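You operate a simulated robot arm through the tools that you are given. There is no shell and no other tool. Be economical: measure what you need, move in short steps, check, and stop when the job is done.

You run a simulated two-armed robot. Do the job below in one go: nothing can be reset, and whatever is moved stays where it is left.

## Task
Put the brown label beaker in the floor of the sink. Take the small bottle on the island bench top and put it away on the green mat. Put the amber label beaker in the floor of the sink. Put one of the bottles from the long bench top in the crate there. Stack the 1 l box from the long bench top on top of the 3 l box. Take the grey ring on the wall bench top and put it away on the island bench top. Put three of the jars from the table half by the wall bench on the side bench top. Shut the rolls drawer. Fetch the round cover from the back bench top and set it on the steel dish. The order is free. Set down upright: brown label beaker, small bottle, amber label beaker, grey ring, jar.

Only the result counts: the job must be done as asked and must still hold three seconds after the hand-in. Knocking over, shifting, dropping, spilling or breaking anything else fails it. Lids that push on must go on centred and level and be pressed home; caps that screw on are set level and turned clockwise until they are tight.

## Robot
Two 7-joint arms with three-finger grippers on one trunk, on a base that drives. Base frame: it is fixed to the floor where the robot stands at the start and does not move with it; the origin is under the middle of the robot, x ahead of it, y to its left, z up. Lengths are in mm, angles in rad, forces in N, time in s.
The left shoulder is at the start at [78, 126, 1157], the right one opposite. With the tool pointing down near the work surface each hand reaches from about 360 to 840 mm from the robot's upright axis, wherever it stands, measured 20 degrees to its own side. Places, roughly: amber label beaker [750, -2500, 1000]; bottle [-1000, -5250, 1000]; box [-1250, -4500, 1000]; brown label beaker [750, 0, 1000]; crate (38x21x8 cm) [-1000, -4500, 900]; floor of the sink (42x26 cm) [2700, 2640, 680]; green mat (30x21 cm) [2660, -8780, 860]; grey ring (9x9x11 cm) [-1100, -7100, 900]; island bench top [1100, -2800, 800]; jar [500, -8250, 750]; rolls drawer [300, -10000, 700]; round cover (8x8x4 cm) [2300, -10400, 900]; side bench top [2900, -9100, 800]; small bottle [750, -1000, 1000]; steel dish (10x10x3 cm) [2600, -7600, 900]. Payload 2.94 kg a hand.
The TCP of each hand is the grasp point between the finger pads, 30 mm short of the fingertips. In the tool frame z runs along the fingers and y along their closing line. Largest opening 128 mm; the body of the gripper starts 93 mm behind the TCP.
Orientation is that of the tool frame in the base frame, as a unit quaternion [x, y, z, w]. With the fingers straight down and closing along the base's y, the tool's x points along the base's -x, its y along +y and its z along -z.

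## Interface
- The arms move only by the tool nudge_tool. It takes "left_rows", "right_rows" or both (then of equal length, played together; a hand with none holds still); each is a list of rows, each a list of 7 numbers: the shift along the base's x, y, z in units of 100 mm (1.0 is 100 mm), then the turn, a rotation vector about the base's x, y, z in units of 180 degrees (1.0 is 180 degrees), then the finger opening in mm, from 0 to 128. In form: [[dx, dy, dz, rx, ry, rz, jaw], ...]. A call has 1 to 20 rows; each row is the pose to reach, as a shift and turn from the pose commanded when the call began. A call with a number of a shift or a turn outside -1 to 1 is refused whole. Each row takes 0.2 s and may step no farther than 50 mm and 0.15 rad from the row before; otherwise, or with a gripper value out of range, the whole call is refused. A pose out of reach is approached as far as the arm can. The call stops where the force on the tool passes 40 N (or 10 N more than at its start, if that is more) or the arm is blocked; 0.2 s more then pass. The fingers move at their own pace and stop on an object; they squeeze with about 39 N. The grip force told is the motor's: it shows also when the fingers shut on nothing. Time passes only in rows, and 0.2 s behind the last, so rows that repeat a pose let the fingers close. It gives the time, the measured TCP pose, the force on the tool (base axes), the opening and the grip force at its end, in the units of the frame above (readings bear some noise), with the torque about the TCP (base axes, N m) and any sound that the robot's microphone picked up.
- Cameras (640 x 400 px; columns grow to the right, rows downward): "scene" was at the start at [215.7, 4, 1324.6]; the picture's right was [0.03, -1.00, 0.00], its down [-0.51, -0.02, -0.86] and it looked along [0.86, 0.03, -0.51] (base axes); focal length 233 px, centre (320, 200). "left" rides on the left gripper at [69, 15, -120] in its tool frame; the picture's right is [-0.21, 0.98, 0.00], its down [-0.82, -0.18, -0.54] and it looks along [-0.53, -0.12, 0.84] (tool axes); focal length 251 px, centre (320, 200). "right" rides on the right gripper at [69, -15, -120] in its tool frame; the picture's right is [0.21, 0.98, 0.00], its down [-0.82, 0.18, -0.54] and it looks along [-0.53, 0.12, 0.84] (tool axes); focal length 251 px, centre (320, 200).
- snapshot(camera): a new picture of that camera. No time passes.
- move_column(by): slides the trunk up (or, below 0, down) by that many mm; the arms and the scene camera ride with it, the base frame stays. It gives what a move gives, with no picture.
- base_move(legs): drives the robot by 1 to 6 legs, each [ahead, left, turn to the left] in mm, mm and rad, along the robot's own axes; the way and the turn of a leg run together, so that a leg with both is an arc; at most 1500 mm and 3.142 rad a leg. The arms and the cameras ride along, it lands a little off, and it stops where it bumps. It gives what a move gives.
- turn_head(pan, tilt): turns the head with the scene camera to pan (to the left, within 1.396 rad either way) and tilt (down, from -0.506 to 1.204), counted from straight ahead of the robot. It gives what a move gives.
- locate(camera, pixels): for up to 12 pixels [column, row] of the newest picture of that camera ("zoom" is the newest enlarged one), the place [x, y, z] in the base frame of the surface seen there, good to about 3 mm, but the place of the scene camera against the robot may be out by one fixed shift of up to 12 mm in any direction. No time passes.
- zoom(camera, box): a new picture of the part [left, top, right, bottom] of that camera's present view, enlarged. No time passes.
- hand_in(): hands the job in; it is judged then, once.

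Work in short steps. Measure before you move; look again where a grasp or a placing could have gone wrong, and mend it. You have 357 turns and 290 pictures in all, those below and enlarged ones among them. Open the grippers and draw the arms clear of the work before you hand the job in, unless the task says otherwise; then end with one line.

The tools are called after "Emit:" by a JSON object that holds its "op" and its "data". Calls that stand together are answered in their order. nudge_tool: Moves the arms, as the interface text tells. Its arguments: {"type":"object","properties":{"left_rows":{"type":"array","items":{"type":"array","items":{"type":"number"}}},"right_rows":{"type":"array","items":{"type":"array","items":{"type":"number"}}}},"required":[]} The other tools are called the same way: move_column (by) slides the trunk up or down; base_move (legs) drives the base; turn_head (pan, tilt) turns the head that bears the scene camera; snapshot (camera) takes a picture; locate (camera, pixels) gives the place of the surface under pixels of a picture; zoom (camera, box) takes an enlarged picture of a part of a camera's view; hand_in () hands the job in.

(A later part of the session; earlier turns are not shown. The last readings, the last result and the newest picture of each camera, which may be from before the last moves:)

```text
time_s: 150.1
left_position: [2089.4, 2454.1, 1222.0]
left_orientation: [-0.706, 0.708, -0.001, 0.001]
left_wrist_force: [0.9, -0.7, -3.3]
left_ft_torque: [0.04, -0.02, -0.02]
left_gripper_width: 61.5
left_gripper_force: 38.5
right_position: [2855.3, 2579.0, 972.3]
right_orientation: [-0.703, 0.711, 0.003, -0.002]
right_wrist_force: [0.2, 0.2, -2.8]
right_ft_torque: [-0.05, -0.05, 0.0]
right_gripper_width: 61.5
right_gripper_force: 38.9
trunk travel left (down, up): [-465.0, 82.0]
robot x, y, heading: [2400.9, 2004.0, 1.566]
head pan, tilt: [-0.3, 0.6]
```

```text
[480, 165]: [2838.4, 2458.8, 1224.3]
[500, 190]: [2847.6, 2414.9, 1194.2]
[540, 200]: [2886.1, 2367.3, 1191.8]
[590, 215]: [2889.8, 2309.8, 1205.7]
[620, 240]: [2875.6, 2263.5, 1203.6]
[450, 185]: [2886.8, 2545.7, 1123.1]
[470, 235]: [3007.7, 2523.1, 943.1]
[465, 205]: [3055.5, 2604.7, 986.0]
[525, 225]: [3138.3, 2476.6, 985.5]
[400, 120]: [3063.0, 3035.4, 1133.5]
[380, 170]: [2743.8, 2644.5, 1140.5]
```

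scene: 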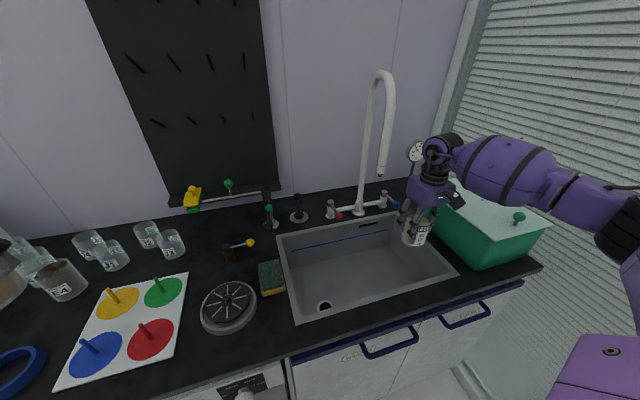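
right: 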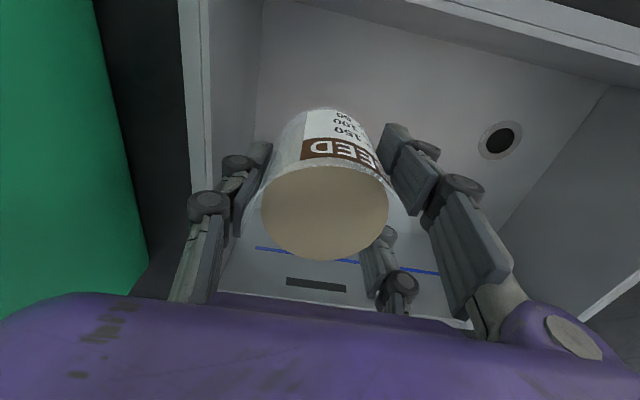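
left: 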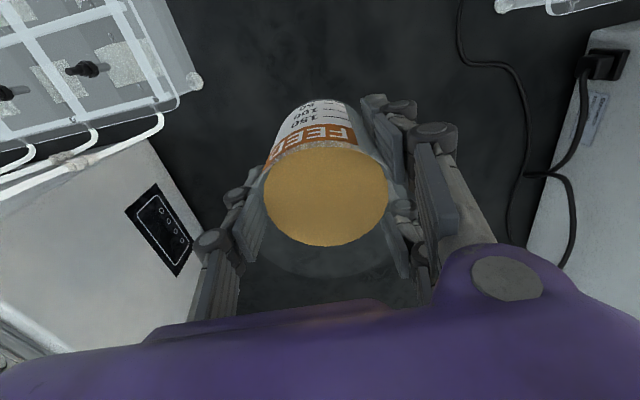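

The forearm now runs straight back at x≈2840–2890, clear of the box (x≥3000). I descend towards the floor.

Emit:
{"op": "nudge_tool", "data": {"right_rows": [[0, 0, -0.4, 0, 0, 0, 50], [0, 0, -0.8, 0, 0, 0, 50], [0, 0, -1.0, 0, 0, 0, 50]]}}

Emit:
{"op": "nudge_tool", "data": {"right_rows": [[-0.02, 0, -0.4, 0, 0, 0, 50], [-0.04, 0, -0.8, 0, 0, 0, 50], [-0.05, 0, -1.0, 0, 0, 0, 50]]}}

Emit:
{"op": "snapshot", "data": {"camera": "right"}}

Emit:
{"op": "snapshot", "data": {"camera": "scene"}}

```text
time_s: 150.9
left_position: [2088.2, 2454.9, 1222.2]
left_orientation: [-0.706, 0.708, 0.0, 0.0]
left_wrist_force: [-0.2, 0.5, -4.3]
left_ft_torque: [0.0, -0.02, 0.04]
left_gripper_width: 61.6
left_gripper_force: 38.7
right_position: [2853.5, 2580.3, 869.4]
right_orientation: [-0.703, 0.711, 0.003, -0.002]
right_wrist_force: [0.1, 0.7, -3.1]
right_ft_torque: [-0.03, 0.02, -0.02]
right_gripper_width: 61.8
right_gripper_force: 38.8
trunk travel left (down, up): [-465.0, 82.0]
robot x, y, heading: [2396.9, 2003.1, 1.568]
head pan, tilt: [-0.3, 0.6]
```

```text
time_s: 151.7
left_position: [2087.5, 2455.1, 1221.8]
left_orientation: [-0.706, 0.708, 0.0, -0.001]
left_wrist_force: [0.8, -0.2, -2.8]
left_ft_torque: [0.0, 0.01, -0.04]
left_gripper_width: 61.4
left_gripper_force: 39.0
right_position: [2851.3, 2580.5, 770.7]
right_orientation: [-0.703, 0.711, 0.003, -0.003]
right_wrist_force: [0.6, 0.7, -3.3]
right_ft_torque: [-0.02, 0.01, -0.05]
right_gripper_width: 61.7
right_gripper_force: 39.2
trunk travel left (down, up): [-465.0, 82.0]
robot x, y, heading: [2401.2, 2001.1, 1.563]
head pan, tilt: [-0.3, 0.6]
```

```text
246 pictures are left
```

right: 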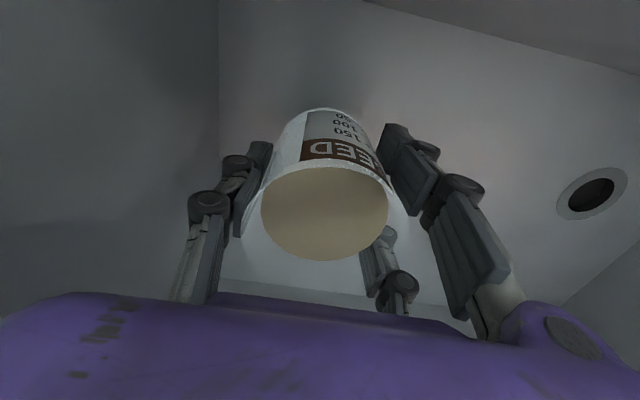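

```text
245 pictures are left
```

scene: 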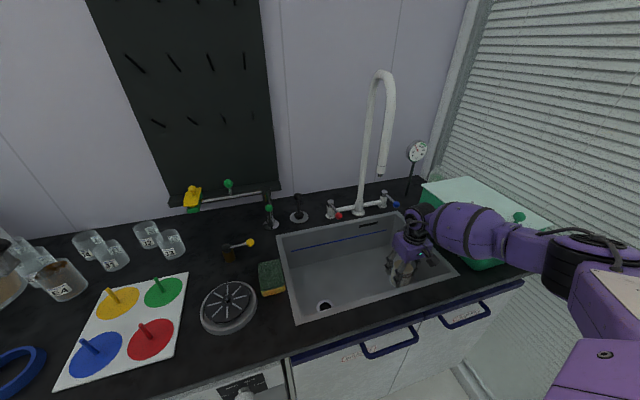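

I measure the sink floor height from the wrist camera to finish the descent.

Emit:
{"op": "locate", "data": {"camera": "right", "pixels": [[480, 130], [500, 60], [300, 60], [230, 100], [320, 110], [130, 150]]}}

```text
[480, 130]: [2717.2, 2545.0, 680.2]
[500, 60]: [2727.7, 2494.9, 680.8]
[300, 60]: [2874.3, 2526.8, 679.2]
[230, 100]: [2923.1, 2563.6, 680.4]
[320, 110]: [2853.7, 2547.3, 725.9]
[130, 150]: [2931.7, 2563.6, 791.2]
```

Floor is z≈680, so contact is expected at TCP≈742. I lower gently, then open to 90 mm and rise.

Emit:
{"op": "nudge_tool", "data": {"right_rows": [[0, 0, -0.15, 0, 0, 0, 50], [0, 0, -0.26, 0, 0, 0, 50], [0, 0, -0.29, 0, 0, 0, 50], [0, 0, -0.29, 0, 0, 0, 50]]}}

```text
time_s: 152.7
left_position: [2087.8, 2454.5, 1222.2]
left_orientation: [0.707, -0.707, -0.001, 0.0]
left_wrist_force: [-0.3, 0.0, -2.8]
left_ft_torque: [0.01, -0.01, -0.02]
left_gripper_width: 61.2
left_gripper_force: 38.7
right_position: [2850.5, 2579.2, 741.5]
right_orientation: [-0.703, 0.711, 0.003, -0.003]
right_wrist_force: [1.0, -0.4, -3.1]
right_ft_torque: [0.0, -0.03, 0.0]
right_gripper_width: 61.8
right_gripper_force: 39.3
trunk travel left (down, up): [-465.0, 82.0]
robot x, y, heading: [2400.0, 2005.2, 1.565]
head pan, tilt: [-0.3, 0.6]
```

No contact yet (Fz still -3.1 N); I go down in 1 mm steps a little more.

Emit:
{"op": "nudge_tool", "data": {"right_rows": [[0, 0, -0.015, 0, 0, 0, 50], [0, 0, -0.025, 0, 0, 0, 50], [0, 0, -0.025, 0, 0, 0, 50]]}}

```text
time_s: 153.5
left_position: [2087.3, 2453.5, 1221.8]
left_orientation: [-0.706, 0.708, 0.0, 0.0]
left_wrist_force: [0.1, 0.2, -2.8]
left_ft_torque: [0.01, 0.0, 0.01]
left_gripper_width: 61.4
left_gripper_force: 38.8
right_position: [2849.9, 2580.1, 739.6]
right_orientation: [-0.704, 0.711, 0.003, -0.002]
right_wrist_force: [0.5, 1.2, -2.4]
right_ft_torque: [0.05, -0.04, -0.01]
right_gripper_width: 61.6
right_gripper_force: 38.9
trunk travel left (down, up): [-465.0, 82.0]
robot x, y, heading: [2400.7, 2005.0, 1.569]
head pan, tilt: [-0.3, 0.6]
```

Still none; another 3 mm.

Emit:
{"op": "nudge_tool", "data": {"right_rows": [[0, 0, -0.015, 0, 0, 0, 50], [0, 0, -0.03, 0, 0, 0, 50], [0, 0, -0.03, 0, 0, 0, 50]]}}

```text
time_s: 154.3
left_position: [2086.3, 2452.4, 1222.7]
left_orientation: [-0.707, 0.708, 0.0, 0.001]
left_wrist_force: [0.3, -0.1, -3.5]
left_ft_torque: [-0.01, -0.03, 0.0]
left_gripper_width: 61.3
left_gripper_force: 38.8
right_position: [2850.9, 2580.9, 739.6]
right_orientation: [-0.703, 0.712, 0.004, 0.0]
right_wrist_force: [1.2, -3.0, 14.5]
right_ft_torque: [0.29, -0.42, -0.08]
right_gripper_width: 61.8
right_gripper_force: 39.0
trunk travel left (down, up): [-465.0, 82.0]
robot x, y, heading: [2399.4, 2004.8, 1.569]
head pan, tilt: [-0.3, 0.6]
```

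Contact (Fz +14 N). I relax 1 mm, open to 88, and rise.

Emit:
{"op": "nudge_tool", "data": {"right_rows": [[0, 0, 0.015, 0, 0, 0, 50], [0, 0, 0.015, 0, 0, 0, 88], [0, 0, 0.015, 0, 0, 0, 88], [0, 0, 0.4, 0, 0, 0, 88], [0, 0, 0.8, 0, 0, 0, 88], [0, 0, 1.0, 0, 0, 0, 88]]}}

Emit:
{"op": "snapshot", "data": {"camera": "right"}}

```text
time_s: 155.7
left_position: [2087.1, 2453.8, 1222.8]
left_orientation: [-0.706, 0.708, 0.0, 0.0]
left_wrist_force: [-0.4, 0.4, -3.9]
left_ft_torque: [-0.02, 0.01, -0.01]
left_gripper_width: 61.3
left_gripper_force: 38.7
right_position: [2849.3, 2579.8, 836.5]
right_orientation: [-0.703, 0.712, 0.003, -0.003]
right_wrist_force: [0.4, 0.9, 0.7]
right_ft_torque: [-0.01, 0.04, 0.03]
right_gripper_width: 87.8
right_gripper_force: 0.0
trunk travel left (down, up): [-465.0, 82.0]
robot x, y, heading: [2397.7, 2001.4, 1.565]
head pan, tilt: [-0.3, 0.6]
```

```text
244 pictures are left
```

right: 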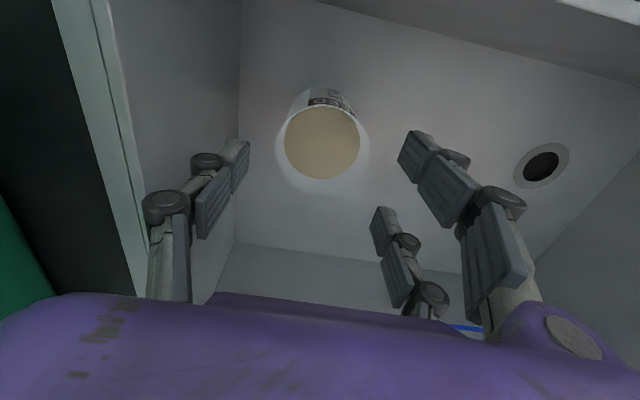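

The brown beaker stands upright on the sink floor. I lift the right hand out and draw it back.

Emit:
{"op": "nudge_tool", "data": {"right_rows": [[0, 0, 0.45, 0, 0, 0, 88], [0, 0, 0.9, 0, 0, 0, 88], [0, 0, 1.0, 0, 0, 0, 88]]}}

Emit:
{"op": "nudge_tool", "data": {"right_rows": [[0, 0, 0.45, 0, 0, 0, 88], [0, -0.4, 0.7, 0, 0, 0, 88], [0, -0.8, 0.8, 0, 0, 0, 88], [0, -1.0, 0.8, 0, 0, 0, 88]]}}

Emit:
{"op": "nudge_tool", "data": {"right_rows": [[-0.2, -0.4, 0.2, 0, 0, 0, 88], [-0.4, -0.8, 0.4, 0, 0, 0, 88], [-0.6, -1.0, 0.6, 0, 0, 0, 88], [-0.8, -1.0, 0.9, 0, 0, 0, 88]]}}

Emit:
{"op": "base_move", "data": {"legs": [[-100, -44, 0], [0, 0, -0.694]]}}

Emit:
{"op": "turn_head", "data": {"pan": 0.25, "tilt": 0.6}}

Emit:
{"op": "snapshot", "data": {"camera": "scene"}}

```text
time_s: 156.5
left_position: [2087.1, 2455.2, 1222.5]
left_orientation: [-0.707, 0.707, -0.001, 0.0]
left_wrist_force: [0.2, -0.5, -3.0]
left_ft_torque: [-0.04, -0.01, 0.0]
left_gripper_width: 61.1
left_gripper_force: 38.9
right_position: [2849.9, 2579.2, 935.3]
right_orientation: [-0.703, 0.711, 0.002, -0.003]
right_wrist_force: [0.7, 0.0, 1.0]
right_ft_torque: [-0.02, 0.01, 0.03]
right_gripper_width: 88.4
right_gripper_force: 0.1
trunk travel left (down, up): [-465.0, 82.0]
robot x, y, heading: [2397.1, 2002.8, 1.565]
head pan, tilt: [-0.3, 0.6]
```

```text
time_s: 157.5
left_position: [2087.5, 2453.5, 1221.8]
left_orientation: [-0.706, 0.708, -0.001, 0.001]
left_wrist_force: [-0.4, -0.4, -2.0]
left_ft_torque: [0.03, -0.01, 0.0]
left_gripper_width: 61.5
left_gripper_force: 39.1
right_position: [2849.4, 2476.9, 1015.3]
right_orientation: [-0.702, 0.712, 0.002, -0.002]
right_wrist_force: [-0.2, -0.3, 0.2]
right_ft_torque: [0.01, -0.01, 0.01]
right_gripper_width: 88.1
right_gripper_force: 0.1
trunk travel left (down, up): [-465.0, 82.0]
robot x, y, heading: [2399.5, 2000.4, 1.569]
head pan, tilt: [-0.3, 0.6]
```

```text
time_s: 158.5
left_position: [2087.6, 2453.4, 1223.0]
left_orientation: [-0.707, 0.708, -0.001, 0.001]
left_wrist_force: [-0.4, -0.3, -3.8]
left_ft_torque: [-0.02, -0.03, 0.01]
left_gripper_width: 61.1
left_gripper_force: 39.0
right_position: [2771.1, 2378.3, 1105.3]
right_orientation: [-0.703, 0.712, 0.002, -0.003]
right_wrist_force: [-0.3, -0.4, -0.5]
right_ft_torque: [0.06, -0.02, 0.02]
right_gripper_width: 88.2
right_gripper_force: 0.1
trunk travel left (down, up): [-465.0, 82.0]
robot x, y, heading: [2398.9, 2005.1, 1.571]
head pan, tilt: [-0.3, 0.6]
```

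```text
time_s: 161.6
left_position: [2496.8, 2447.8, 1222.7]
left_orientation: [-0.42, 0.907, -0.001, 0.0]
left_wrist_force: [-0.5, -0.5, -3.8]
left_ft_torque: [-0.02, -0.04, -0.03]
left_gripper_width: 61.4
left_gripper_force: 38.5
right_position: [2971.6, 1949.6, 1106.6]
right_orientation: [-0.417, 0.909, 0.003, -0.002]
right_wrist_force: [-0.3, -0.3, -0.3]
right_ft_torque: [0.0, 0.02, 0.02]
right_gripper_width: 88.2
right_gripper_force: 0.0
trunk travel left (down, up): [-465.0, 82.0]
robot x, y, heading: [2441.5, 1903.8, 0.872]
head pan, tilt: [-0.3, 0.6]
```

```text
time_s: 162.6
left_position: [2495.1, 2447.9, 1222.6]
left_orientation: [-0.42, 0.907, 0.0, 0.0]
left_wrist_force: [0.3, -0.4, -3.0]
left_ft_torque: [0.03, -0.01, 0.01]
left_gripper_width: 61.4
left_gripper_force: 39.3
right_position: [2971.0, 1949.4, 1106.4]
right_orientation: [-0.416, 0.909, 0.003, -0.001]
right_wrist_force: [0.2, -0.4, -0.1]
right_ft_torque: [0.0, -0.01, 0.0]
right_gripper_width: 88.1
right_gripper_force: 0.0
trunk travel left (down, up): [-465.0, 82.0]
robot x, y, heading: [2442.4, 1902.1, 0.866]
head pan, tilt: [0.25, 0.6]
```

```text
243 pictures are left
```

scene: 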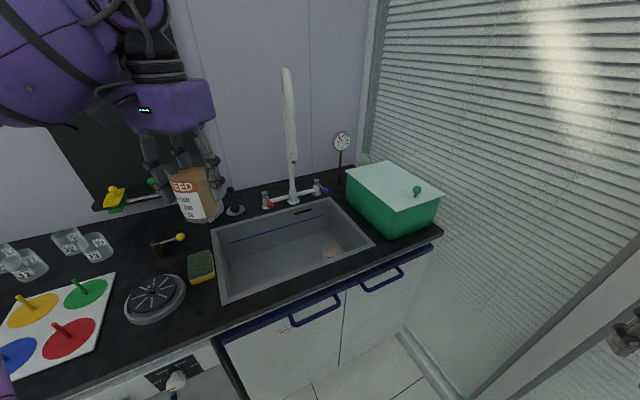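

Brown beaker is visible in the sink. I bring the left hand to (2590,2595) and down.

Emit:
{"op": "nudge_tool", "data": {"left_rows": [[0.3, 0.3, -0.2, 0, 0, 0, 50], [0.6, 0.6, -0.45, 0, 0, 0, 50], [0.94, 0.9, -0.6, 0, 0, 0, 50], [0.94, 1.0, -1.0, 0, 0, 0, 50]]}}

Emit:
{"op": "nudge_tool", "data": {"left_rows": [[0, 0.25, -0.3, 0, 0, 0, 50], [0, 0.47, -0.7, 0, 0, 0, 50], [0, 0.47, -1.0, 0, 0, 0, 50]]}}

Emit:
{"op": "nudge_tool", "data": {"left_rows": [[0, 0, -0.4, 0, 0, 0, 50], [0, 0, -0.8, 0, 0, 0, 50], [0, 0, -1.0, 0, 0, 0, 50]]}}

Emit:
{"op": "snapshot", "data": {"camera": "left"}}

Emit:
{"op": "snapshot", "data": {"camera": "scene"}}

```text
time_s: 163.6
left_position: [2591.4, 2550.3, 1123.9]
left_orientation: [-0.42, 0.907, -0.001, 0.0]
left_wrist_force: [0.0, 0.9, -3.2]
left_ft_torque: [-0.04, -0.02, 0.0]
left_gripper_width: 61.3
left_gripper_force: 39.4
right_position: [2970.5, 1950.4, 1105.1]
right_orientation: [-0.416, 0.909, 0.003, -0.002]
right_wrist_force: [0.1, 0.7, 0.9]
right_ft_torque: [0.01, -0.01, 0.01]
right_gripper_width: 87.9
right_gripper_force: 0.1
trunk travel left (down, up): [-465.0, 82.0]
robot x, y, heading: [2443.7, 1899.6, 0.87]
head pan, tilt: [0.25, 0.6]
```

```text
time_s: 164.4
left_position: [2592.9, 2595.0, 1021.8]
left_orientation: [-0.42, 0.907, -0.001, 0.001]
left_wrist_force: [0.4, -0.6, -3.2]
left_ft_torque: [0.0, 0.01, 0.0]
left_gripper_width: 61.3
left_gripper_force: 39.2
right_position: [2970.2, 1949.5, 1106.0]
right_orientation: [-0.416, 0.909, 0.003, -0.002]
right_wrist_force: [-0.9, 0.6, -0.8]
right_ft_torque: [0.01, 0.0, 0.01]
right_gripper_width: 87.9
right_gripper_force: 0.0
trunk travel left (down, up): [-465.0, 82.0]
robot x, y, heading: [2439.2, 1902.5, 0.862]
head pan, tilt: [0.25, 0.6]
```

```text
time_s: 165.2
left_position: [2590.6, 2594.5, 919.8]
left_orientation: [-0.421, 0.907, -0.001, 0.001]
left_wrist_force: [-0.3, 0.1, -3.4]
left_ft_torque: [0.03, -0.03, 0.0]
left_gripper_width: 61.2
left_gripper_force: 38.7
right_position: [2971.1, 1949.2, 1106.1]
right_orientation: [-0.417, 0.909, 0.003, -0.001]
right_wrist_force: [1.3, -0.8, -0.4]
right_ft_torque: [-0.02, 0.02, 0.02]
right_gripper_width: 87.8
right_gripper_force: 0.0
trunk travel left (down, up): [-465.0, 82.0]
robot x, y, heading: [2441.2, 1902.4, 0.867]
head pan, tilt: [0.25, 0.6]
```

```text
242 pictures are left
```

left: 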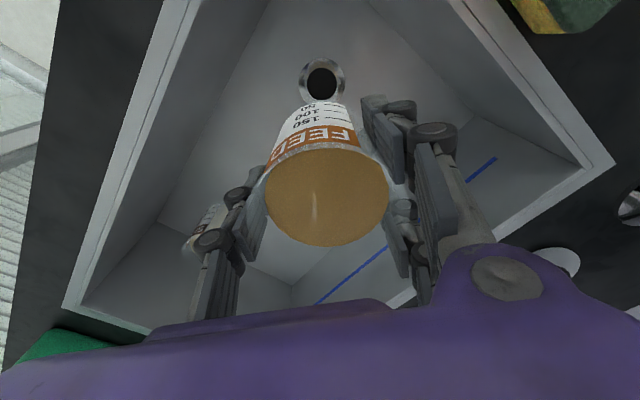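

```text
241 pictures are left
```

scene: 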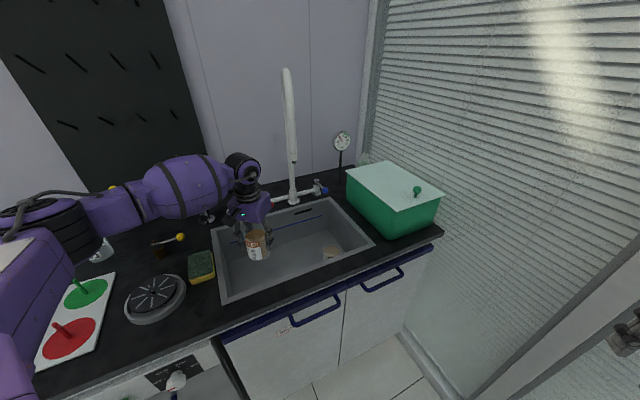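

I check the drain position, and the forearm height over the bench items to its left.

Emit:
{"op": "locate", "data": {"camera": "left", "pixels": [[322, 82], [345, 80], [300, 80], [322, 62], [210, 230], [380, 60], [240, 150]]}}

Emit:
{"op": "locate", "data": {"camera": "scene", "pixels": [[185, 190], [130, 205], [60, 225], [178, 238], [160, 248], [200, 265], [155, 295], [112, 187], [210, 215], [95, 250]]}}

```text
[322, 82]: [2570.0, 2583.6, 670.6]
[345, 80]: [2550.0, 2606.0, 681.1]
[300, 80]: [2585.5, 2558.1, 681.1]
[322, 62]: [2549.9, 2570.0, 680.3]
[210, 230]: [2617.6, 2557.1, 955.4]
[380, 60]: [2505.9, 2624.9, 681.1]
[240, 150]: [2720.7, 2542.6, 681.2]
```

```text
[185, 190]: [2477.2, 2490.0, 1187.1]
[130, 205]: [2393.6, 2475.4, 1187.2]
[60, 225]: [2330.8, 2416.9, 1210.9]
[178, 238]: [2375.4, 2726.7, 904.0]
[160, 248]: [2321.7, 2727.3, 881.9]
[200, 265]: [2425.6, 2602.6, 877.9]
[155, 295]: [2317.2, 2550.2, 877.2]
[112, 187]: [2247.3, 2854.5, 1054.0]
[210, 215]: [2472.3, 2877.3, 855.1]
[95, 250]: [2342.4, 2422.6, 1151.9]
```

The drain is at (2570,2584), so I shift the target to (2655,2585), clear of the drain and 100 mm from the spout line, then descend.

Emit:
{"op": "nudge_tool", "data": {"left_rows": [[0.35, -0.05, 0, 0, 0, 0, 50], [0.65, -0.1, -0.2, 0, 0, 0, 50], [0.65, -0.1, -0.6, 0, 0, 0, 50], [0.65, -0.1, -1.0, 0, 0, 0, 50]]}}

Emit:
{"op": "nudge_tool", "data": {"left_rows": [[0, 0, -0.35, 0, 0, 0, 50], [0, 0, -0.65, 0, 0, 0, 50], [0, 0, -0.74, 0, 0, 0, 50], [0, 0, -0.74, 0, 0, 0, 50]]}}

Emit:
{"op": "snapshot", "data": {"camera": "left"}}

```text
time_s: 166.2
left_position: [2657.1, 2583.8, 823.2]
left_orientation: [-0.421, 0.907, 0.0, 0.0]
left_wrist_force: [0.4, 0.7, -3.0]
left_ft_torque: [0.0, 0.02, 0.02]
left_gripper_width: 61.3
left_gripper_force: 39.0
right_position: [2973.1, 1950.0, 1105.0]
right_orientation: [-0.417, 0.909, 0.003, -0.002]
right_wrist_force: [0.7, -0.2, -1.2]
right_ft_torque: [-0.02, 0.01, 0.0]
right_gripper_width: 87.8
right_gripper_force: 0.0
trunk travel left (down, up): [-465.0, 82.0]
robot x, y, heading: [2441.3, 1903.1, 0.873]
head pan, tilt: [0.25, 0.6]
```

```text
time_s: 167.2
left_position: [2655.2, 2584.3, 749.7]
left_orientation: [-0.421, 0.907, 0.0, 0.001]
left_wrist_force: [-0.1, 0.8, -2.7]
left_ft_torque: [-0.02, 0.03, 0.01]
left_gripper_width: 61.3
left_gripper_force: 39.3
right_position: [2971.0, 1949.1, 1105.4]
right_orientation: [-0.417, 0.909, 0.003, -0.001]
right_wrist_force: [0.7, 0.3, 0.8]
right_ft_torque: [-0.01, 0.01, 0.01]
right_gripper_width: 88.0
right_gripper_force: 0.1
trunk travel left (down, up): [-465.0, 82.0]
robot x, y, heading: [2440.5, 1903.8, 0.871]
head pan, tilt: [0.25, 0.6]
```

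```text
240 pictures are left
```

left: 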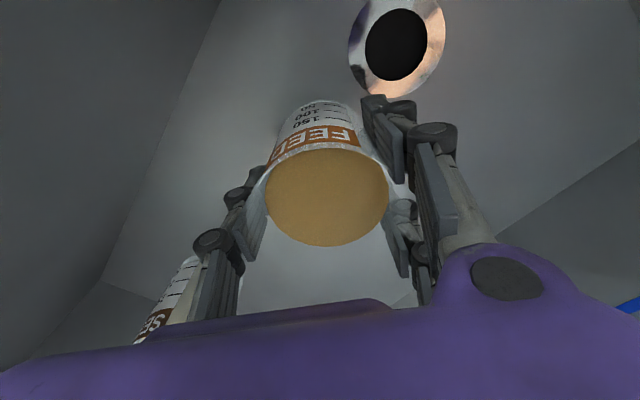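

Contact should come at TCP≈746. I lower 4 mm in steps.

Emit:
{"op": "nudge_tool", "data": {"left_rows": [[0, 0, -0.02, 0, 0, 0, 50], [0, 0, -0.04, 0, 0, 0, 50], [0, 0, -0.04, 0, 0, 0, 50]]}}

```text
time_s: 168.0
left_position: [2655.3, 2585.0, 746.4]
left_orientation: [-0.421, 0.907, 0.0, 0.001]
left_wrist_force: [0.1, -0.2, 2.6]
left_ft_torque: [0.16, 0.1, 0.04]
left_gripper_width: 61.3
left_gripper_force: 38.5
right_position: [2970.0, 1948.1, 1107.3]
right_orientation: [-0.417, 0.909, 0.002, -0.001]
right_wrist_force: [0.5, -0.6, 0.3]
right_ft_torque: [-0.02, 0.0, -0.01]
right_gripper_width: 87.8
right_gripper_force: 0.1
trunk travel left (down, up): [-465.0, 82.0]
robot x, y, heading: [2436.1, 1907.1, 0.866]
head pan, tilt: [0.25, 0.6]
```

Contact (Fz went from −3 to +2.6). I open to 88, rise, and draw out.

Emit:
{"op": "nudge_tool", "data": {"left_rows": [[0, 0, 0, 0, 0, 0, 88], [0, 0, 0, 0, 0, 0, 88], [0, 0, 0.35, 0, 0, 0, 88], [0, 0, 0.7, 0, 0, 0, 88], [0, 0, 1.0, 0, 0, 0, 88]]}}

Emit:
{"op": "snapshot", "data": {"camera": "left"}}

Emit:
{"op": "nudge_tool", "data": {"left_rows": [[-0.3, 0, 0.4, 0, 0, 0, 88], [-0.5, 0, 0.8, 0, 0, 0, 88], [-0.6, 0, 1.0, 0, 0, 0, 88]]}}

Emit:
{"op": "nudge_tool", "data": {"left_rows": [[0, -0.2, 0.4, 0, 0, 0, 88], [-0.2, -0.6, 0.6, 0, 0, 0, 88], [-0.4, -1.0, 0.8, 0, 0, 0, 88]]}}

```text
time_s: 169.2
left_position: [2655.6, 2584.0, 845.9]
left_orientation: [-0.422, 0.907, 0.001, 0.0]
left_wrist_force: [0.2, -0.6, -0.2]
left_ft_torque: [0.0, 0.0, 0.02]
left_gripper_width: 88.2
left_gripper_force: 0.1
right_position: [2969.9, 1948.1, 1106.0]
right_orientation: [-0.416, 0.909, 0.003, -0.001]
right_wrist_force: [-0.2, 0.3, 0.1]
right_ft_torque: [0.03, -0.01, 0.01]
right_gripper_width: 88.3
right_gripper_force: 0.0
trunk travel left (down, up): [-465.0, 82.0]
robot x, y, heading: [2441.3, 1905.9, 0.866]
head pan, tilt: [0.25, 0.6]
```

```text
239 pictures are left
```

left: 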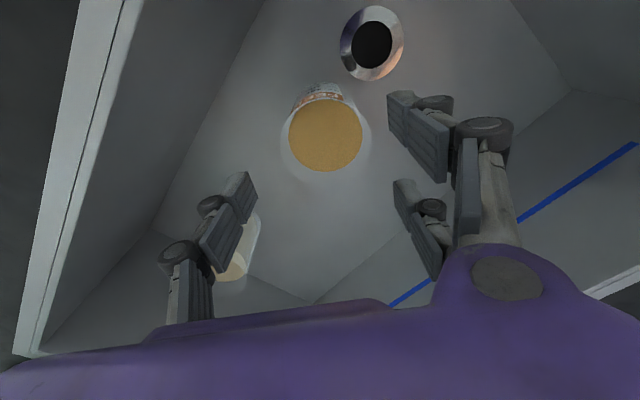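

```text
time_s: 170.0
left_position: [2594.3, 2587.2, 945.5]
left_orientation: [-0.42, 0.907, 0.0, 0.0]
left_wrist_force: [0.6, 0.1, 0.4]
left_ft_torque: [0.0, 0.02, 0.03]
left_gripper_width: 87.8
left_gripper_force: 0.0
right_position: [2971.4, 1948.5, 1104.6]
right_orientation: [-0.416, 0.909, 0.003, -0.001]
right_wrist_force: [0.1, 0.4, -0.8]
right_ft_torque: [0.02, 0.0, -0.01]
right_gripper_width: 87.9
right_gripper_force: 0.0
trunk travel left (down, up): [-465.0, 82.0]
robot x, y, heading: [2439.0, 1903.6, 0.867]
head pan, tilt: [0.25, 0.6]
```

```text
time_s: 170.8
left_position: [2552.1, 2483.7, 1025.8]
left_orientation: [-0.421, 0.907, 0.0, 0.001]
left_wrist_force: [0.2, -0.1, 0.1]
left_ft_torque: [0.03, 0.01, -0.02]
left_gripper_width: 87.9
left_gripper_force: 0.1
right_position: [2969.9, 1947.4, 1106.0]
right_orientation: [-0.417, 0.909, 0.003, -0.001]
right_wrist_force: [0.5, -0.5, -0.2]
right_ft_torque: [0.03, 0.0, -0.03]
right_gripper_width: 88.1
right_gripper_force: 0.0
trunk travel left (down, up): [-465.0, 82.0]
robot x, y, heading: [2441.1, 1902.6, 0.865]
head pan, tilt: [0.25, 0.6]
```

Both beakers stand upright in the sink. I raise the left hand, turn back to heading 0 and drive back west along y≈1700, the lane that worked.

Emit:
{"op": "nudge_tool", "data": {"left_rows": [[-0.1, -0.2, 0.4, 0, 0, 0, 88], [-0.2, -0.4, 0.8, 0, 0, 0, 88], [-0.3, -0.6, 1.0, 0, 0, 0, 88]]}}

Emit:
{"op": "base_move", "data": {"legs": [[0, 0, -0.866], [0, -205, 0]]}}

Emit:
{"op": "base_move", "data": {"legs": [[-1300, 0, 0], [-1350, 0, 0]]}}

```text
time_s: 171.6
left_position: [2523.7, 2424.1, 1123.3]
left_orientation: [-0.421, 0.907, 0.0, 0.0]
left_wrist_force: [0.7, -0.4, 0.6]
left_ft_torque: [0.02, -0.01, -0.01]
left_gripper_width: 88.1
left_gripper_force: 0.1
right_position: [2970.1, 1949.2, 1106.7]
right_orientation: [-0.416, 0.909, 0.003, -0.001]
right_wrist_force: [0.0, 0.2, 0.7]
right_ft_torque: [-0.03, 0.03, 0.05]
right_gripper_width: 88.2
right_gripper_force: 0.0
trunk travel left (down, up): [-465.0, 82.0]
robot x, y, heading: [2444.9, 1903.7, 0.868]
head pan, tilt: [0.25, 0.6]
```

```text
time_s: 176.2
left_position: [2892.5, 1977.8, 1122.7]
left_orientation: [-0.005, 1.0, -0.001, 0.0]
left_wrist_force: [0.2, 0.1, -0.7]
left_ft_torque: [0.03, -0.02, 0.0]
left_gripper_width: 88.1
left_gripper_force: 0.1
right_position: [2824.3, 1328.5, 1106.3]
right_orientation: [0.0, 1.0, 0.004, 0.0]
right_wrist_force: [-1.0, -0.3, -0.1]
right_ft_torque: [0.03, -0.01, 0.02]
right_gripper_width: 88.0
right_gripper_force: 0.1
trunk travel left (down, up): [-465.0, 82.0]
robot x, y, heading: [2442.1, 1698.3, 0.01]
head pan, tilt: [0.25, 0.6]
```

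```text
time_s: 189.1
left_position: [237.3, 1961.4, 1122.2]
left_orientation: [0.0, 1.0, 0.001, 0.0]
left_wrist_force: [-0.9, 1.0, 1.0]
left_ft_torque: [0.01, -0.02, 0.02]
left_gripper_width: 87.9
left_gripper_force: 0.1
right_position: [162.6, 1314.1, 1104.1]
right_orientation: [0.005, 1.0, 0.003, -0.001]
right_wrist_force: [0.6, -0.3, -0.2]
right_ft_torque: [0.0, 0.01, 0.01]
right_gripper_width: 87.9
right_gripper_force: 0.0
trunk travel left (down, up): [-465.0, 82.0]
robot x, y, heading: [-215.0, 1686.7, 0.005]
head pan, tilt: [0.25, 0.6]
```

No contact on the way. I drive to y≈-1330 for the small bottle.

Emit:
{"op": "base_move", "data": {"legs": [[-30, -1500, 0], [0, -1490, 0]]}}

Emit:
{"op": "turn_head", "data": {"pan": 0.35, "tilt": 0.5}}

Emit:
{"op": "snapshot", "data": {"camera": "scene"}}

```text
refused: leg 1 is longer than a leg can be; nothing moved
```

```text
time_s: 189.8
left_position: [237.8, 1962.3, 1123.6]
left_orientation: [-0.001, 1.0, 0.0, 0.001]
left_wrist_force: [-0.4, 0.5, -0.1]
left_ft_torque: [0.03, 0.0, -0.02]
left_gripper_width: 88.3
left_gripper_force: 0.1
right_position: [163.3, 1313.3, 1106.1]
right_orientation: [0.004, 1.0, 0.004, 0.0]
right_wrist_force: [0.3, 0.3, 1.3]
right_ft_torque: [0.0, -0.01, -0.01]
right_gripper_width: 88.1
right_gripper_force: 0.1
trunk travel left (down, up): [-465.0, 82.0]
robot x, y, heading: [-215.0, 1685.4, -0.006]
head pan, tilt: [0.351, 0.499]
```

```text
238 pictures are left
```

scene: 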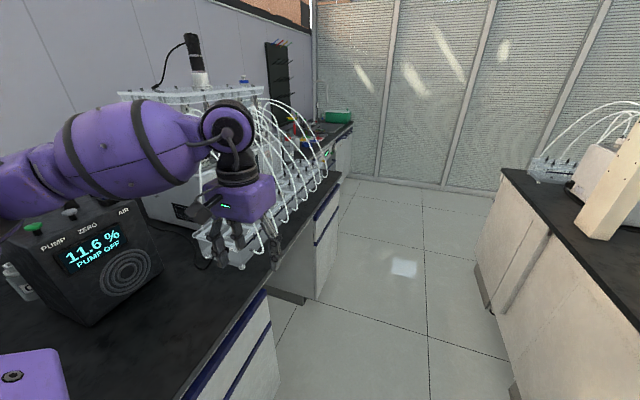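

Leg length must be ≤1500 in total; I resend.

Emit:
{"op": "base_move", "data": {"legs": [[-25, -1000, 0], [0, -1000, 0], [0, -1010, 0]]}}

Emit:
{"op": "snapshot", "data": {"camera": "scene"}}

```text
time_s: 216.3
left_position: [242.4, -1033.3, 1122.8]
left_orientation: [-0.007, 1.0, 0.0, 0.0]
left_wrist_force: [0.0, -0.3, -0.5]
left_ft_torque: [0.03, 0.01, -0.03]
left_gripper_width: 87.9
left_gripper_force: 0.0
right_position: [174.7, -1681.7, 1104.7]
right_orientation: [-0.002, 1.0, 0.004, 0.0]
right_wrist_force: [-0.5, 0.2, -0.4]
right_ft_torque: [-0.01, 0.02, -0.01]
right_gripper_width: 88.1
right_gripper_force: 0.2
trunk travel left (down, up): [-465.0, 82.0]
robot x, y, heading: [-204.7, -1311.4, 0.013]
head pan, tilt: [0.351, 0.499]
```

```text
237 pictures are left
```

scene: 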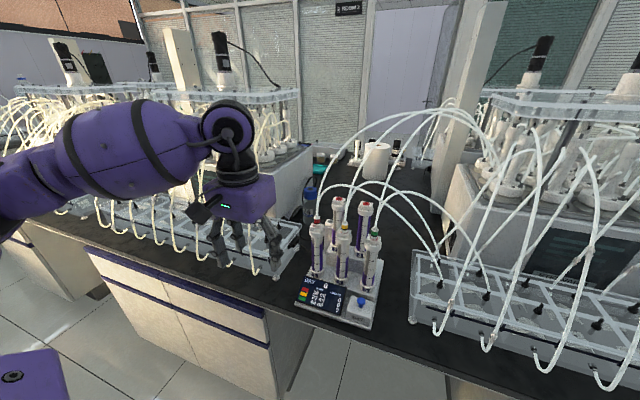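

I zoom around the bottle to see the nearest hoses and the rack.

Emit:
{"op": "zoom", "data": {"camera": "scene", "box": [220, 120, 400, 300]}}

```text
2.22 times, centred on (310, 210) of scene
```

zoom: 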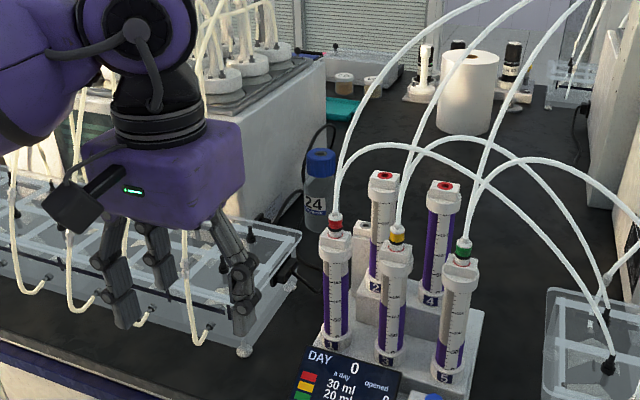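

Emit:
{"op": "locate", "data": {"camera": "zoom", "pixels": [[320, 155], [318, 180], [315, 225], [333, 200], [345, 135], [360, 95], [205, 60], [185, 240], [300, 235], [335, 220], [325, 80], [275, 170]]}}

```text
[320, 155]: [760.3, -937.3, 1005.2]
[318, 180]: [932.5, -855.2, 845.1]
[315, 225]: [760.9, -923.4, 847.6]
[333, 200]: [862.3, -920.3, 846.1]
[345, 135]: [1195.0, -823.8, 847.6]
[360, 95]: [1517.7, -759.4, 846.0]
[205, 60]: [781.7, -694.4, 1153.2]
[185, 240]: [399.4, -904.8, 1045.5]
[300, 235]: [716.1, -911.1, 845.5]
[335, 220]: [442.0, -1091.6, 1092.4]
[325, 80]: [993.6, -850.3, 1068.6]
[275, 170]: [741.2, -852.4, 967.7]
```

Bottle at (759,-935), cap top z 1005, machine wall y≈-852. The hoses and rack tubes leave a narrow slot, so I raise the trunk and hand to pass over everything, then descend at the bottle.

Emit:
{"op": "move_column", "data": {"by": 80}}

Emit:
{"op": "nudge_tool", "data": {"left_rows": [[0, 0.3, 0.3, 0, 0, 0, 100], [0, 0.6, 0.6, 0, 0, 0, 100], [0, 0.75, 0.7, 0, 0, 0, 100]], "right_rows": [[-0.2, 0, 0.4, 0, 0, 0, 88], [-0.4, 0, 0.8, 0, 0, 0, 88], [-0.6, 0, 1.0, 0, 0, 0, 88]]}}

Emit:
{"op": "base_move", "data": {"legs": [[160, 0, -0.013]]}}

Emit:
{"op": "snapshot", "data": {"camera": "scene"}}

Emit:
{"op": "snapshot", "data": {"camera": "left"}}

```text
time_s: 217.5
left_position: [242.2, -1033.0, 1200.8]
left_orientation: [-0.006, 1.0, 0.0, -0.002]
left_wrist_force: [0.5, -1.2, -0.5]
left_ft_torque: [0.0, 0.03, 0.0]
left_gripper_width: 87.6
left_gripper_force: 0.1
right_position: [176.6, -1682.0, 1184.1]
right_orientation: [-0.001, 1.0, 0.003, 0.0]
right_wrist_force: [0.1, -0.8, 0.0]
right_ft_torque: [-0.03, 0.0, -0.02]
right_gripper_width: 88.0
right_gripper_force: 0.1
trunk travel left (down, up): [-545.0, 2.0]
robot x, y, heading: [-205.2, -1312.4, 0.011]
head pan, tilt: [0.351, 0.499]
```

```text
time_s: 218.3
left_position: [240.9, -956.9, 1273.2]
left_orientation: [-0.006, 1.0, -0.001, 0.0]
left_wrist_force: [-0.6, 0.0, 0.4]
left_ft_torque: [-0.01, -0.03, -0.03]
left_gripper_width: 100.2
left_gripper_force: 0.0
right_position: [114.7, -1679.7, 1286.1]
right_orientation: [-0.001, 1.0, 0.004, 0.0]
right_wrist_force: [-0.4, -0.4, 0.3]
right_ft_torque: [-0.01, -0.01, 0.0]
right_gripper_width: 88.2
right_gripper_force: 0.2
trunk travel left (down, up): [-545.0, 2.0]
robot x, y, heading: [-206.2, -1312.9, 0.016]
head pan, tilt: [0.351, 0.499]
```

```text
time_s: 219.7
left_position: [400.7, -964.4, 1274.3]
left_orientation: [0.001, 1.0, 0.001, 0.002]
left_wrist_force: [-0.5, 0.1, 1.0]
left_ft_torque: [-0.01, -0.01, 0.01]
left_gripper_width: 100.0
left_gripper_force: 0.0
right_position: [265.3, -1685.3, 1286.5]
right_orientation: [0.006, 1.0, 0.003, 0.002]
right_wrist_force: [0.3, -0.6, -0.3]
right_ft_torque: [0.01, -0.04, 0.0]
right_gripper_width: 88.0
right_gripper_force: 0.1
trunk travel left (down, up): [-545.0, 2.0]
robot x, y, heading: [-48.6, -1313.6, -0.003]
head pan, tilt: [0.351, 0.499]
```

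```text
235 pictures are left
```

scene: 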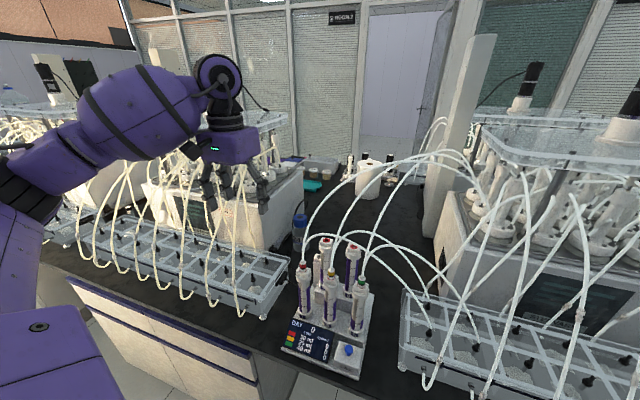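

```text
234 pictures are left
```

left: 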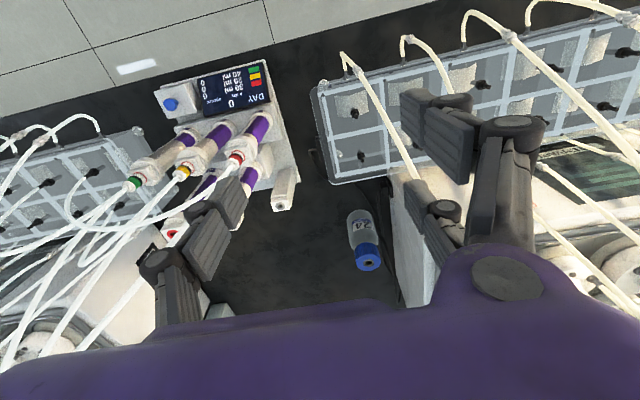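

The hand is over the slot. I check the nearest hose's height and the bottle in this view.

Emit:
{"op": "locate", "data": {"camera": "left", "pixels": [[365, 90], [385, 125], [408, 165], [545, 210], [370, 262], [358, 215], [240, 160], [190, 200], [150, 240], [395, 240], [425, 300]]}}

```text
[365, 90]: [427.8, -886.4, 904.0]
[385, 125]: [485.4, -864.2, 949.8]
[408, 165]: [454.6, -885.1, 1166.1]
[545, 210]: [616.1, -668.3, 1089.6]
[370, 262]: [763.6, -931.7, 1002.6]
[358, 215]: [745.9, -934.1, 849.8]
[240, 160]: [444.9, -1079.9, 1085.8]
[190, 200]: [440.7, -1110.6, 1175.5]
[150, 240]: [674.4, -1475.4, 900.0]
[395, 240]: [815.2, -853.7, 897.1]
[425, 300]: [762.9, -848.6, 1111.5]
```

Clear so far. I drive forward 155 mm more, then reach over the bottle.

Emit:
{"op": "base_move", "data": {"legs": [[155, 0, 0]]}}

Emit:
{"op": "nudge_tool", "data": {"left_rows": [[0.4, 0.1, 0, 0, 0, 0, 100], [0.8, 0.2, -0.1, 0, 0, 0, 100], [1.0, 0.3, -0.3, 0, 0, 0, 100]]}}

Emit:
{"op": "nudge_tool", "data": {"left_rows": [[0.4, 0, -0.2, 0, 0, 0, 100], [0.8, 0, -0.4, 0, 0, 0, 100], [1.0, 0, -0.6, 0, 0, 0, 100]]}}

Emit:
{"op": "snapshot", "data": {"camera": "left"}}

Emit:
{"op": "snapshot", "data": {"camera": "scene"}}

```text
time_s: 221.1
left_position: [554.6, -963.2, 1274.0]
left_orientation: [0.001, 1.0, 0.0, 0.002]
left_wrist_force: [-0.8, -0.2, 1.2]
left_ft_torque: [0.0, -0.03, -0.01]
left_gripper_width: 99.9
left_gripper_force: 0.1
right_position: [418.6, -1686.4, 1285.8]
right_orientation: [0.006, 1.0, 0.003, 0.002]
right_wrist_force: [0.1, 0.3, -0.6]
right_ft_torque: [-0.01, -0.03, 0.0]
right_gripper_width: 88.2
right_gripper_force: 0.1
trunk travel left (down, up): [-545.0, 2.0]
robot x, y, heading: [103.6, -1312.8, -0.006]
head pan, tilt: [0.351, 0.499]
```

```text
time_s: 221.9
left_position: [657.7, -932.3, 1243.4]
left_orientation: [0.0, 1.0, 0.0, 0.0]
left_wrist_force: [0.4, 0.2, 0.2]
left_ft_torque: [-0.04, 0.01, -0.01]
left_gripper_width: 99.8
left_gripper_force: 0.1
right_position: [422.3, -1685.2, 1286.7]
right_orientation: [0.006, 1.0, 0.003, 0.001]
right_wrist_force: [0.3, 0.7, 0.5]
right_ft_torque: [-0.01, -0.01, 0.0]
right_gripper_width: 88.0
right_gripper_force: 0.1
trunk travel left (down, up): [-545.0, 2.0]
robot x, y, heading: [102.9, -1315.5, -0.006]
head pan, tilt: [0.351, 0.499]
```

```text
time_s: 222.7
left_position: [755.7, -935.0, 1182.7]
left_orientation: [0.001, 1.0, 0.0, 0.001]
left_wrist_force: [-0.5, 0.2, 0.6]
left_ft_torque: [0.0, 0.02, -0.03]
left_gripper_width: 99.8
left_gripper_force: 0.0
right_position: [420.2, -1686.4, 1286.3]
right_orientation: [0.006, 1.0, 0.003, 0.0]
right_wrist_force: [-0.4, 0.1, 1.4]
right_ft_torque: [0.0, 0.01, -0.02]
right_gripper_width: 87.7
right_gripper_force: 0.0
trunk travel left (down, up): [-545.0, 2.0]
robot x, y, heading: [105.6, -1311.9, -0.005]
head pan, tilt: [0.351, 0.499]
```

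```text
233 pictures are left
```

left: 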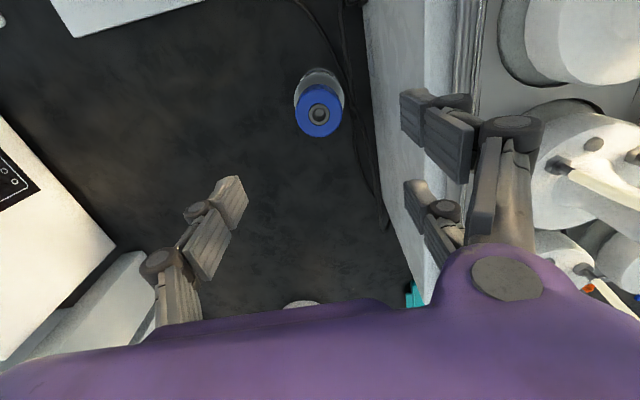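

```text
232 pictures are left
```

scene: 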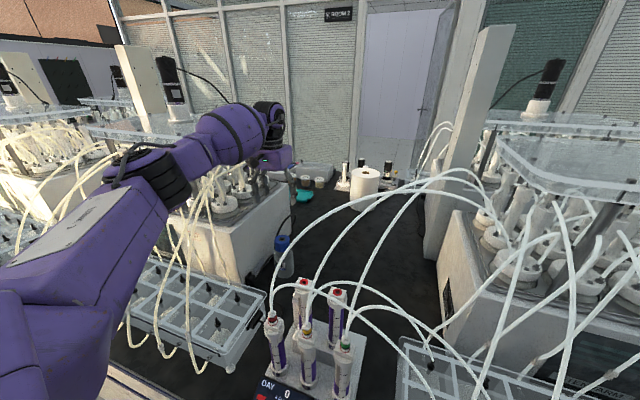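

I locate the cap and the machine's side wall precisely.

Emit:
{"op": "locate", "data": {"camera": "left", "pixels": [[319, 115], [297, 112], [342, 105], [319, 75], [319, 135], [405, 250], [415, 60], [430, 180]]}}

```text
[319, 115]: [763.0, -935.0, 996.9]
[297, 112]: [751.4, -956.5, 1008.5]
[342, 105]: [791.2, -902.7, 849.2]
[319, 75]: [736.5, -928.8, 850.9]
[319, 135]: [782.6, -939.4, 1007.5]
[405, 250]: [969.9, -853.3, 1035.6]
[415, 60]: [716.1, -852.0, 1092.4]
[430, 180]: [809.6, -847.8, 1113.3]
```

Cap centre (763,-936), top z≈1008. I descend in stages with 84 mm opening.

Emit:
{"op": "nudge_tool", "data": {"left_rows": [[0.07, -0.01, -0.3, 0, 0, 0, 84], [0.07, -0.01, -0.7, 0, 0, 0, 84], [0.07, -0.01, -1.0, 0, 0, 0, 84]]}}

Emit:
{"op": "nudge_tool", "data": {"left_rows": [[0, 0, -0.3, 0, 0, 0, 84], [0, 0, -0.7, 0, 0, 0, 84], [0, 0, -1.0, 0, 0, 0, 84]]}}

Emit:
{"op": "snapshot", "data": {"camera": "left"}}

```text
time_s: 223.5
left_position: [763.9, -935.5, 1084.4]
left_orientation: [0.001, 1.0, 0.0, 0.0]
left_wrist_force: [-0.2, 0.5, 0.3]
left_ft_torque: [0.04, -0.01, 0.0]
left_gripper_width: 83.9
left_gripper_force: 0.0
right_position: [419.5, -1685.5, 1285.7]
right_orientation: [0.005, 1.0, 0.004, -0.001]
right_wrist_force: [-0.8, 0.4, 0.2]
right_ft_torque: [-0.01, 0.0, 0.01]
right_gripper_width: 88.0
right_gripper_force: 0.1
trunk travel left (down, up): [-545.0, 2.0]
robot x, y, heading: [103.2, -1315.4, -0.009]
head pan, tilt: [0.351, 0.499]
```

```text
time_s: 224.3
left_position: [763.4, -935.0, 981.6]
left_orientation: [0.0, 1.0, 0.0, 0.0]
left_wrist_force: [-0.2, 0.0, -0.2]
left_ft_torque: [0.01, 0.04, 0.01]
left_gripper_width: 84.0
left_gripper_force: 0.1
right_position: [420.0, -1685.3, 1285.4]
right_orientation: [0.007, 1.0, 0.004, 0.001]
right_wrist_force: [0.1, -0.5, -0.1]
right_ft_torque: [-0.01, 0.05, 0.01]
right_gripper_width: 87.9
right_gripper_force: 0.0
trunk travel left (down, up): [-545.0, 2.0]
robot x, y, heading: [103.4, -1312.5, -0.004]
head pan, tilt: [0.351, 0.499]
```

```text
231 pictures are left
```

left: 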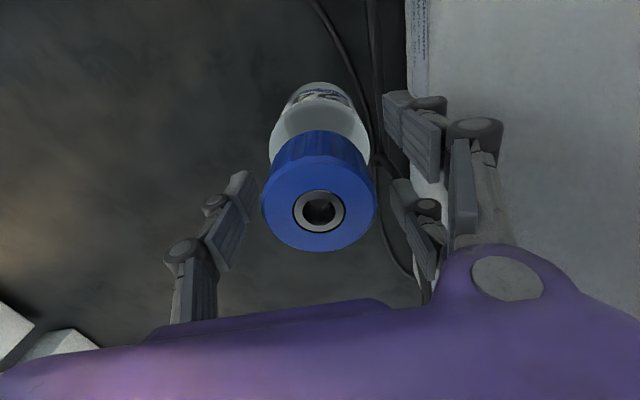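

Well centred. I lower 50 mm to z≈932, close, and lift.

Emit:
{"op": "nudge_tool", "data": {"left_rows": [[0, 0, -0.3, 0, 0, 0, 84], [0, 0, -0.48, 0, 0, 0, 84], [0, 0, -0.48, 0, 0, 0, 40], [0, 0, -0.48, 0, 0, 0, 40], [0, 0, -0.48, 0, 0, 0, 40]]}}

Emit:
{"op": "nudge_tool", "data": {"left_rows": [[0, 0, 0.3, 0, 0, 0, 40], [0, 0, 0.6, 0, 0, 0, 40], [0, 0, 1.0, 0, 0, 0, 40]]}}

Emit:
{"op": "snapshot", "data": {"camera": "left"}}

```text
time_s: 225.5
left_position: [761.5, -936.3, 977.7]
left_orientation: [0.0, 1.0, 0.0, 0.003]
left_wrist_force: [-5.4, -1.9, 15.6]
left_ft_torque: [0.04, 0.36, -0.01]
left_gripper_width: 52.7
left_gripper_force: 39.1
left hand out of reach, approached as far as the arm can: row 1, 2, 3, 4, 5
right_position: [417.9, -1686.2, 1286.5]
right_orientation: [0.005, 1.0, 0.004, 0.002]
right_wrist_force: [0.0, -0.1, 0.3]
right_ft_torque: [-0.02, 0.02, 0.01]
right_gripper_width: 88.0
right_gripper_force: 0.1
trunk travel left (down, up): [-545.0, 2.0]
robot x, y, heading: [101.1, -1310.5, 0.001]
head pan, tilt: [0.351, 0.499]
```

```text
time_s: 226.3
left_position: [762.8, -935.2, 1072.9]
left_orientation: [0.001, 1.0, 0.0, 0.001]
left_wrist_force: [-0.4, -0.2, -3.1]
left_ft_torque: [-0.03, -0.04, -0.03]
left_gripper_width: 46.0
left_gripper_force: 39.1
right_position: [419.4, -1686.2, 1285.7]
right_orientation: [0.006, 1.0, 0.004, 0.001]
right_wrist_force: [-0.7, 0.0, -0.1]
right_ft_torque: [0.02, -0.01, 0.01]
right_gripper_width: 88.0
right_gripper_force: 0.0
trunk travel left (down, up): [-545.0, 2.0]
robot x, y, heading: [101.9, -1315.1, -0.003]
head pan, tilt: [0.351, 0.499]
```

```text
230 pictures are left
```

left: 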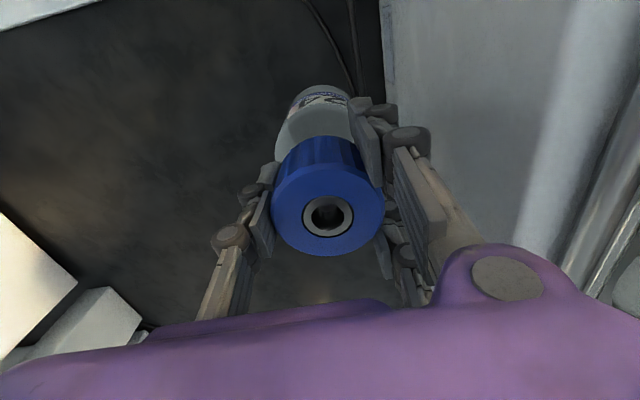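

The bottle is lifted, held by its cap (46 mm, arm limit kept it higher). I go back the way I came: up and back to (560,-975).

Emit:
{"op": "nudge_tool", "data": {"left_rows": [[0, 0, 0.4, 0, 0, 0, 40], [0, 0, 0.8, 0, 0, 0, 40], [-0.2, 0, 1.0, 0, 0, 0, 40], [-0.6, -0.1, 1.0, 0, 0, 0, 40], [-1.0, -0.3, 1.0, 0, 0, 0, 40]]}}

Emit:
{"op": "nudge_tool", "data": {"left_rows": [[-0.3, -0.1, 0.35, 0, 0, 0, 40], [-0.65, -0.2, 0.7, 0, 0, 0, 40], [-1.0, -0.2, 1.0, 0, 0, 0, 40]]}}

Emit:
{"op": "snapshot", "data": {"camera": "scene"}}

```text
time_s: 227.5
left_position: [659.6, -965.3, 1172.4]
left_orientation: [0.002, 1.0, 0.0, 0.001]
left_wrist_force: [-0.6, -0.8, -1.6]
left_ft_torque: [0.0, -0.05, -0.02]
left_gripper_width: 46.2
left_gripper_force: 39.0
right_position: [418.3, -1685.8, 1286.8]
right_orientation: [0.006, 1.0, 0.004, 0.001]
right_wrist_force: [0.4, -0.3, 0.1]
right_ft_torque: [0.01, -0.01, -0.01]
right_gripper_width: 87.9
right_gripper_force: 0.0
trunk travel left (down, up): [-545.0, 2.0]
robot x, y, heading: [102.3, -1316.0, -0.002]
head pan, tilt: [0.351, 0.499]
```

```text
refused: row 2 steps farther than a row can; nothing moved
```

```text
229 pictures are left
```

scene: 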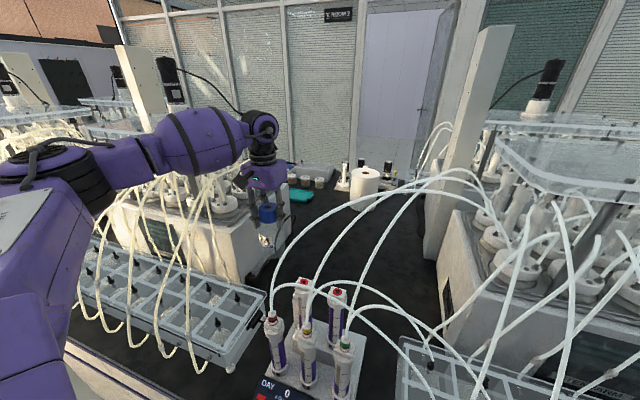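

The bottle hangs upright. I resend with smaller steps.

Emit:
{"op": "nudge_tool", "data": {"left_rows": [[-0.2, -0.05, 0.33, 0, 0, 0, 40], [-0.4, -0.1, 0.66, 0, 0, 0, 40], [-0.7, -0.12, 0.9, 0, 0, 0, 40], [-1.0, -0.15, 1.0, 0, 0, 0, 40]]}}

Emit:
{"op": "snapshot", "data": {"camera": "left"}}

```text
time_s: 228.5
left_position: [559.6, -981.8, 1274.6]
left_orientation: [0.002, 1.0, -0.001, 0.001]
left_wrist_force: [0.3, -0.8, -2.6]
left_ft_torque: [0.02, -0.05, -0.03]
left_gripper_width: 45.7
left_gripper_force: 39.1
right_position: [418.1, -1685.4, 1286.6]
right_orientation: [0.006, 1.0, 0.003, 0.001]
right_wrist_force: [-1.7, -0.8, 1.3]
right_ft_torque: [0.01, -0.03, -0.01]
right_gripper_width: 88.2
right_gripper_force: 0.1
trunk travel left (down, up): [-545.0, 2.0]
robot x, y, heading: [101.3, -1311.9, -0.005]
head pan, tilt: [0.351, 0.499]
```

```text
228 pictures are left
```

left: 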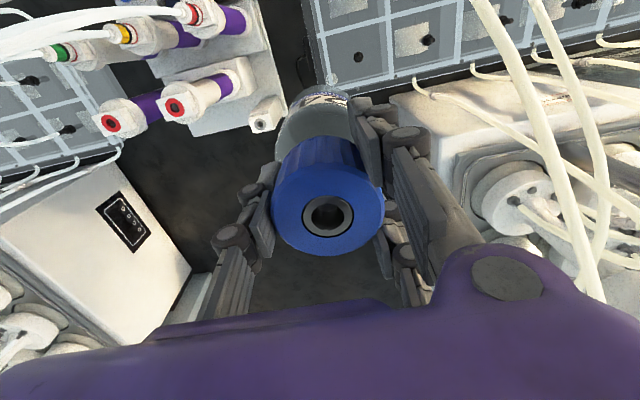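

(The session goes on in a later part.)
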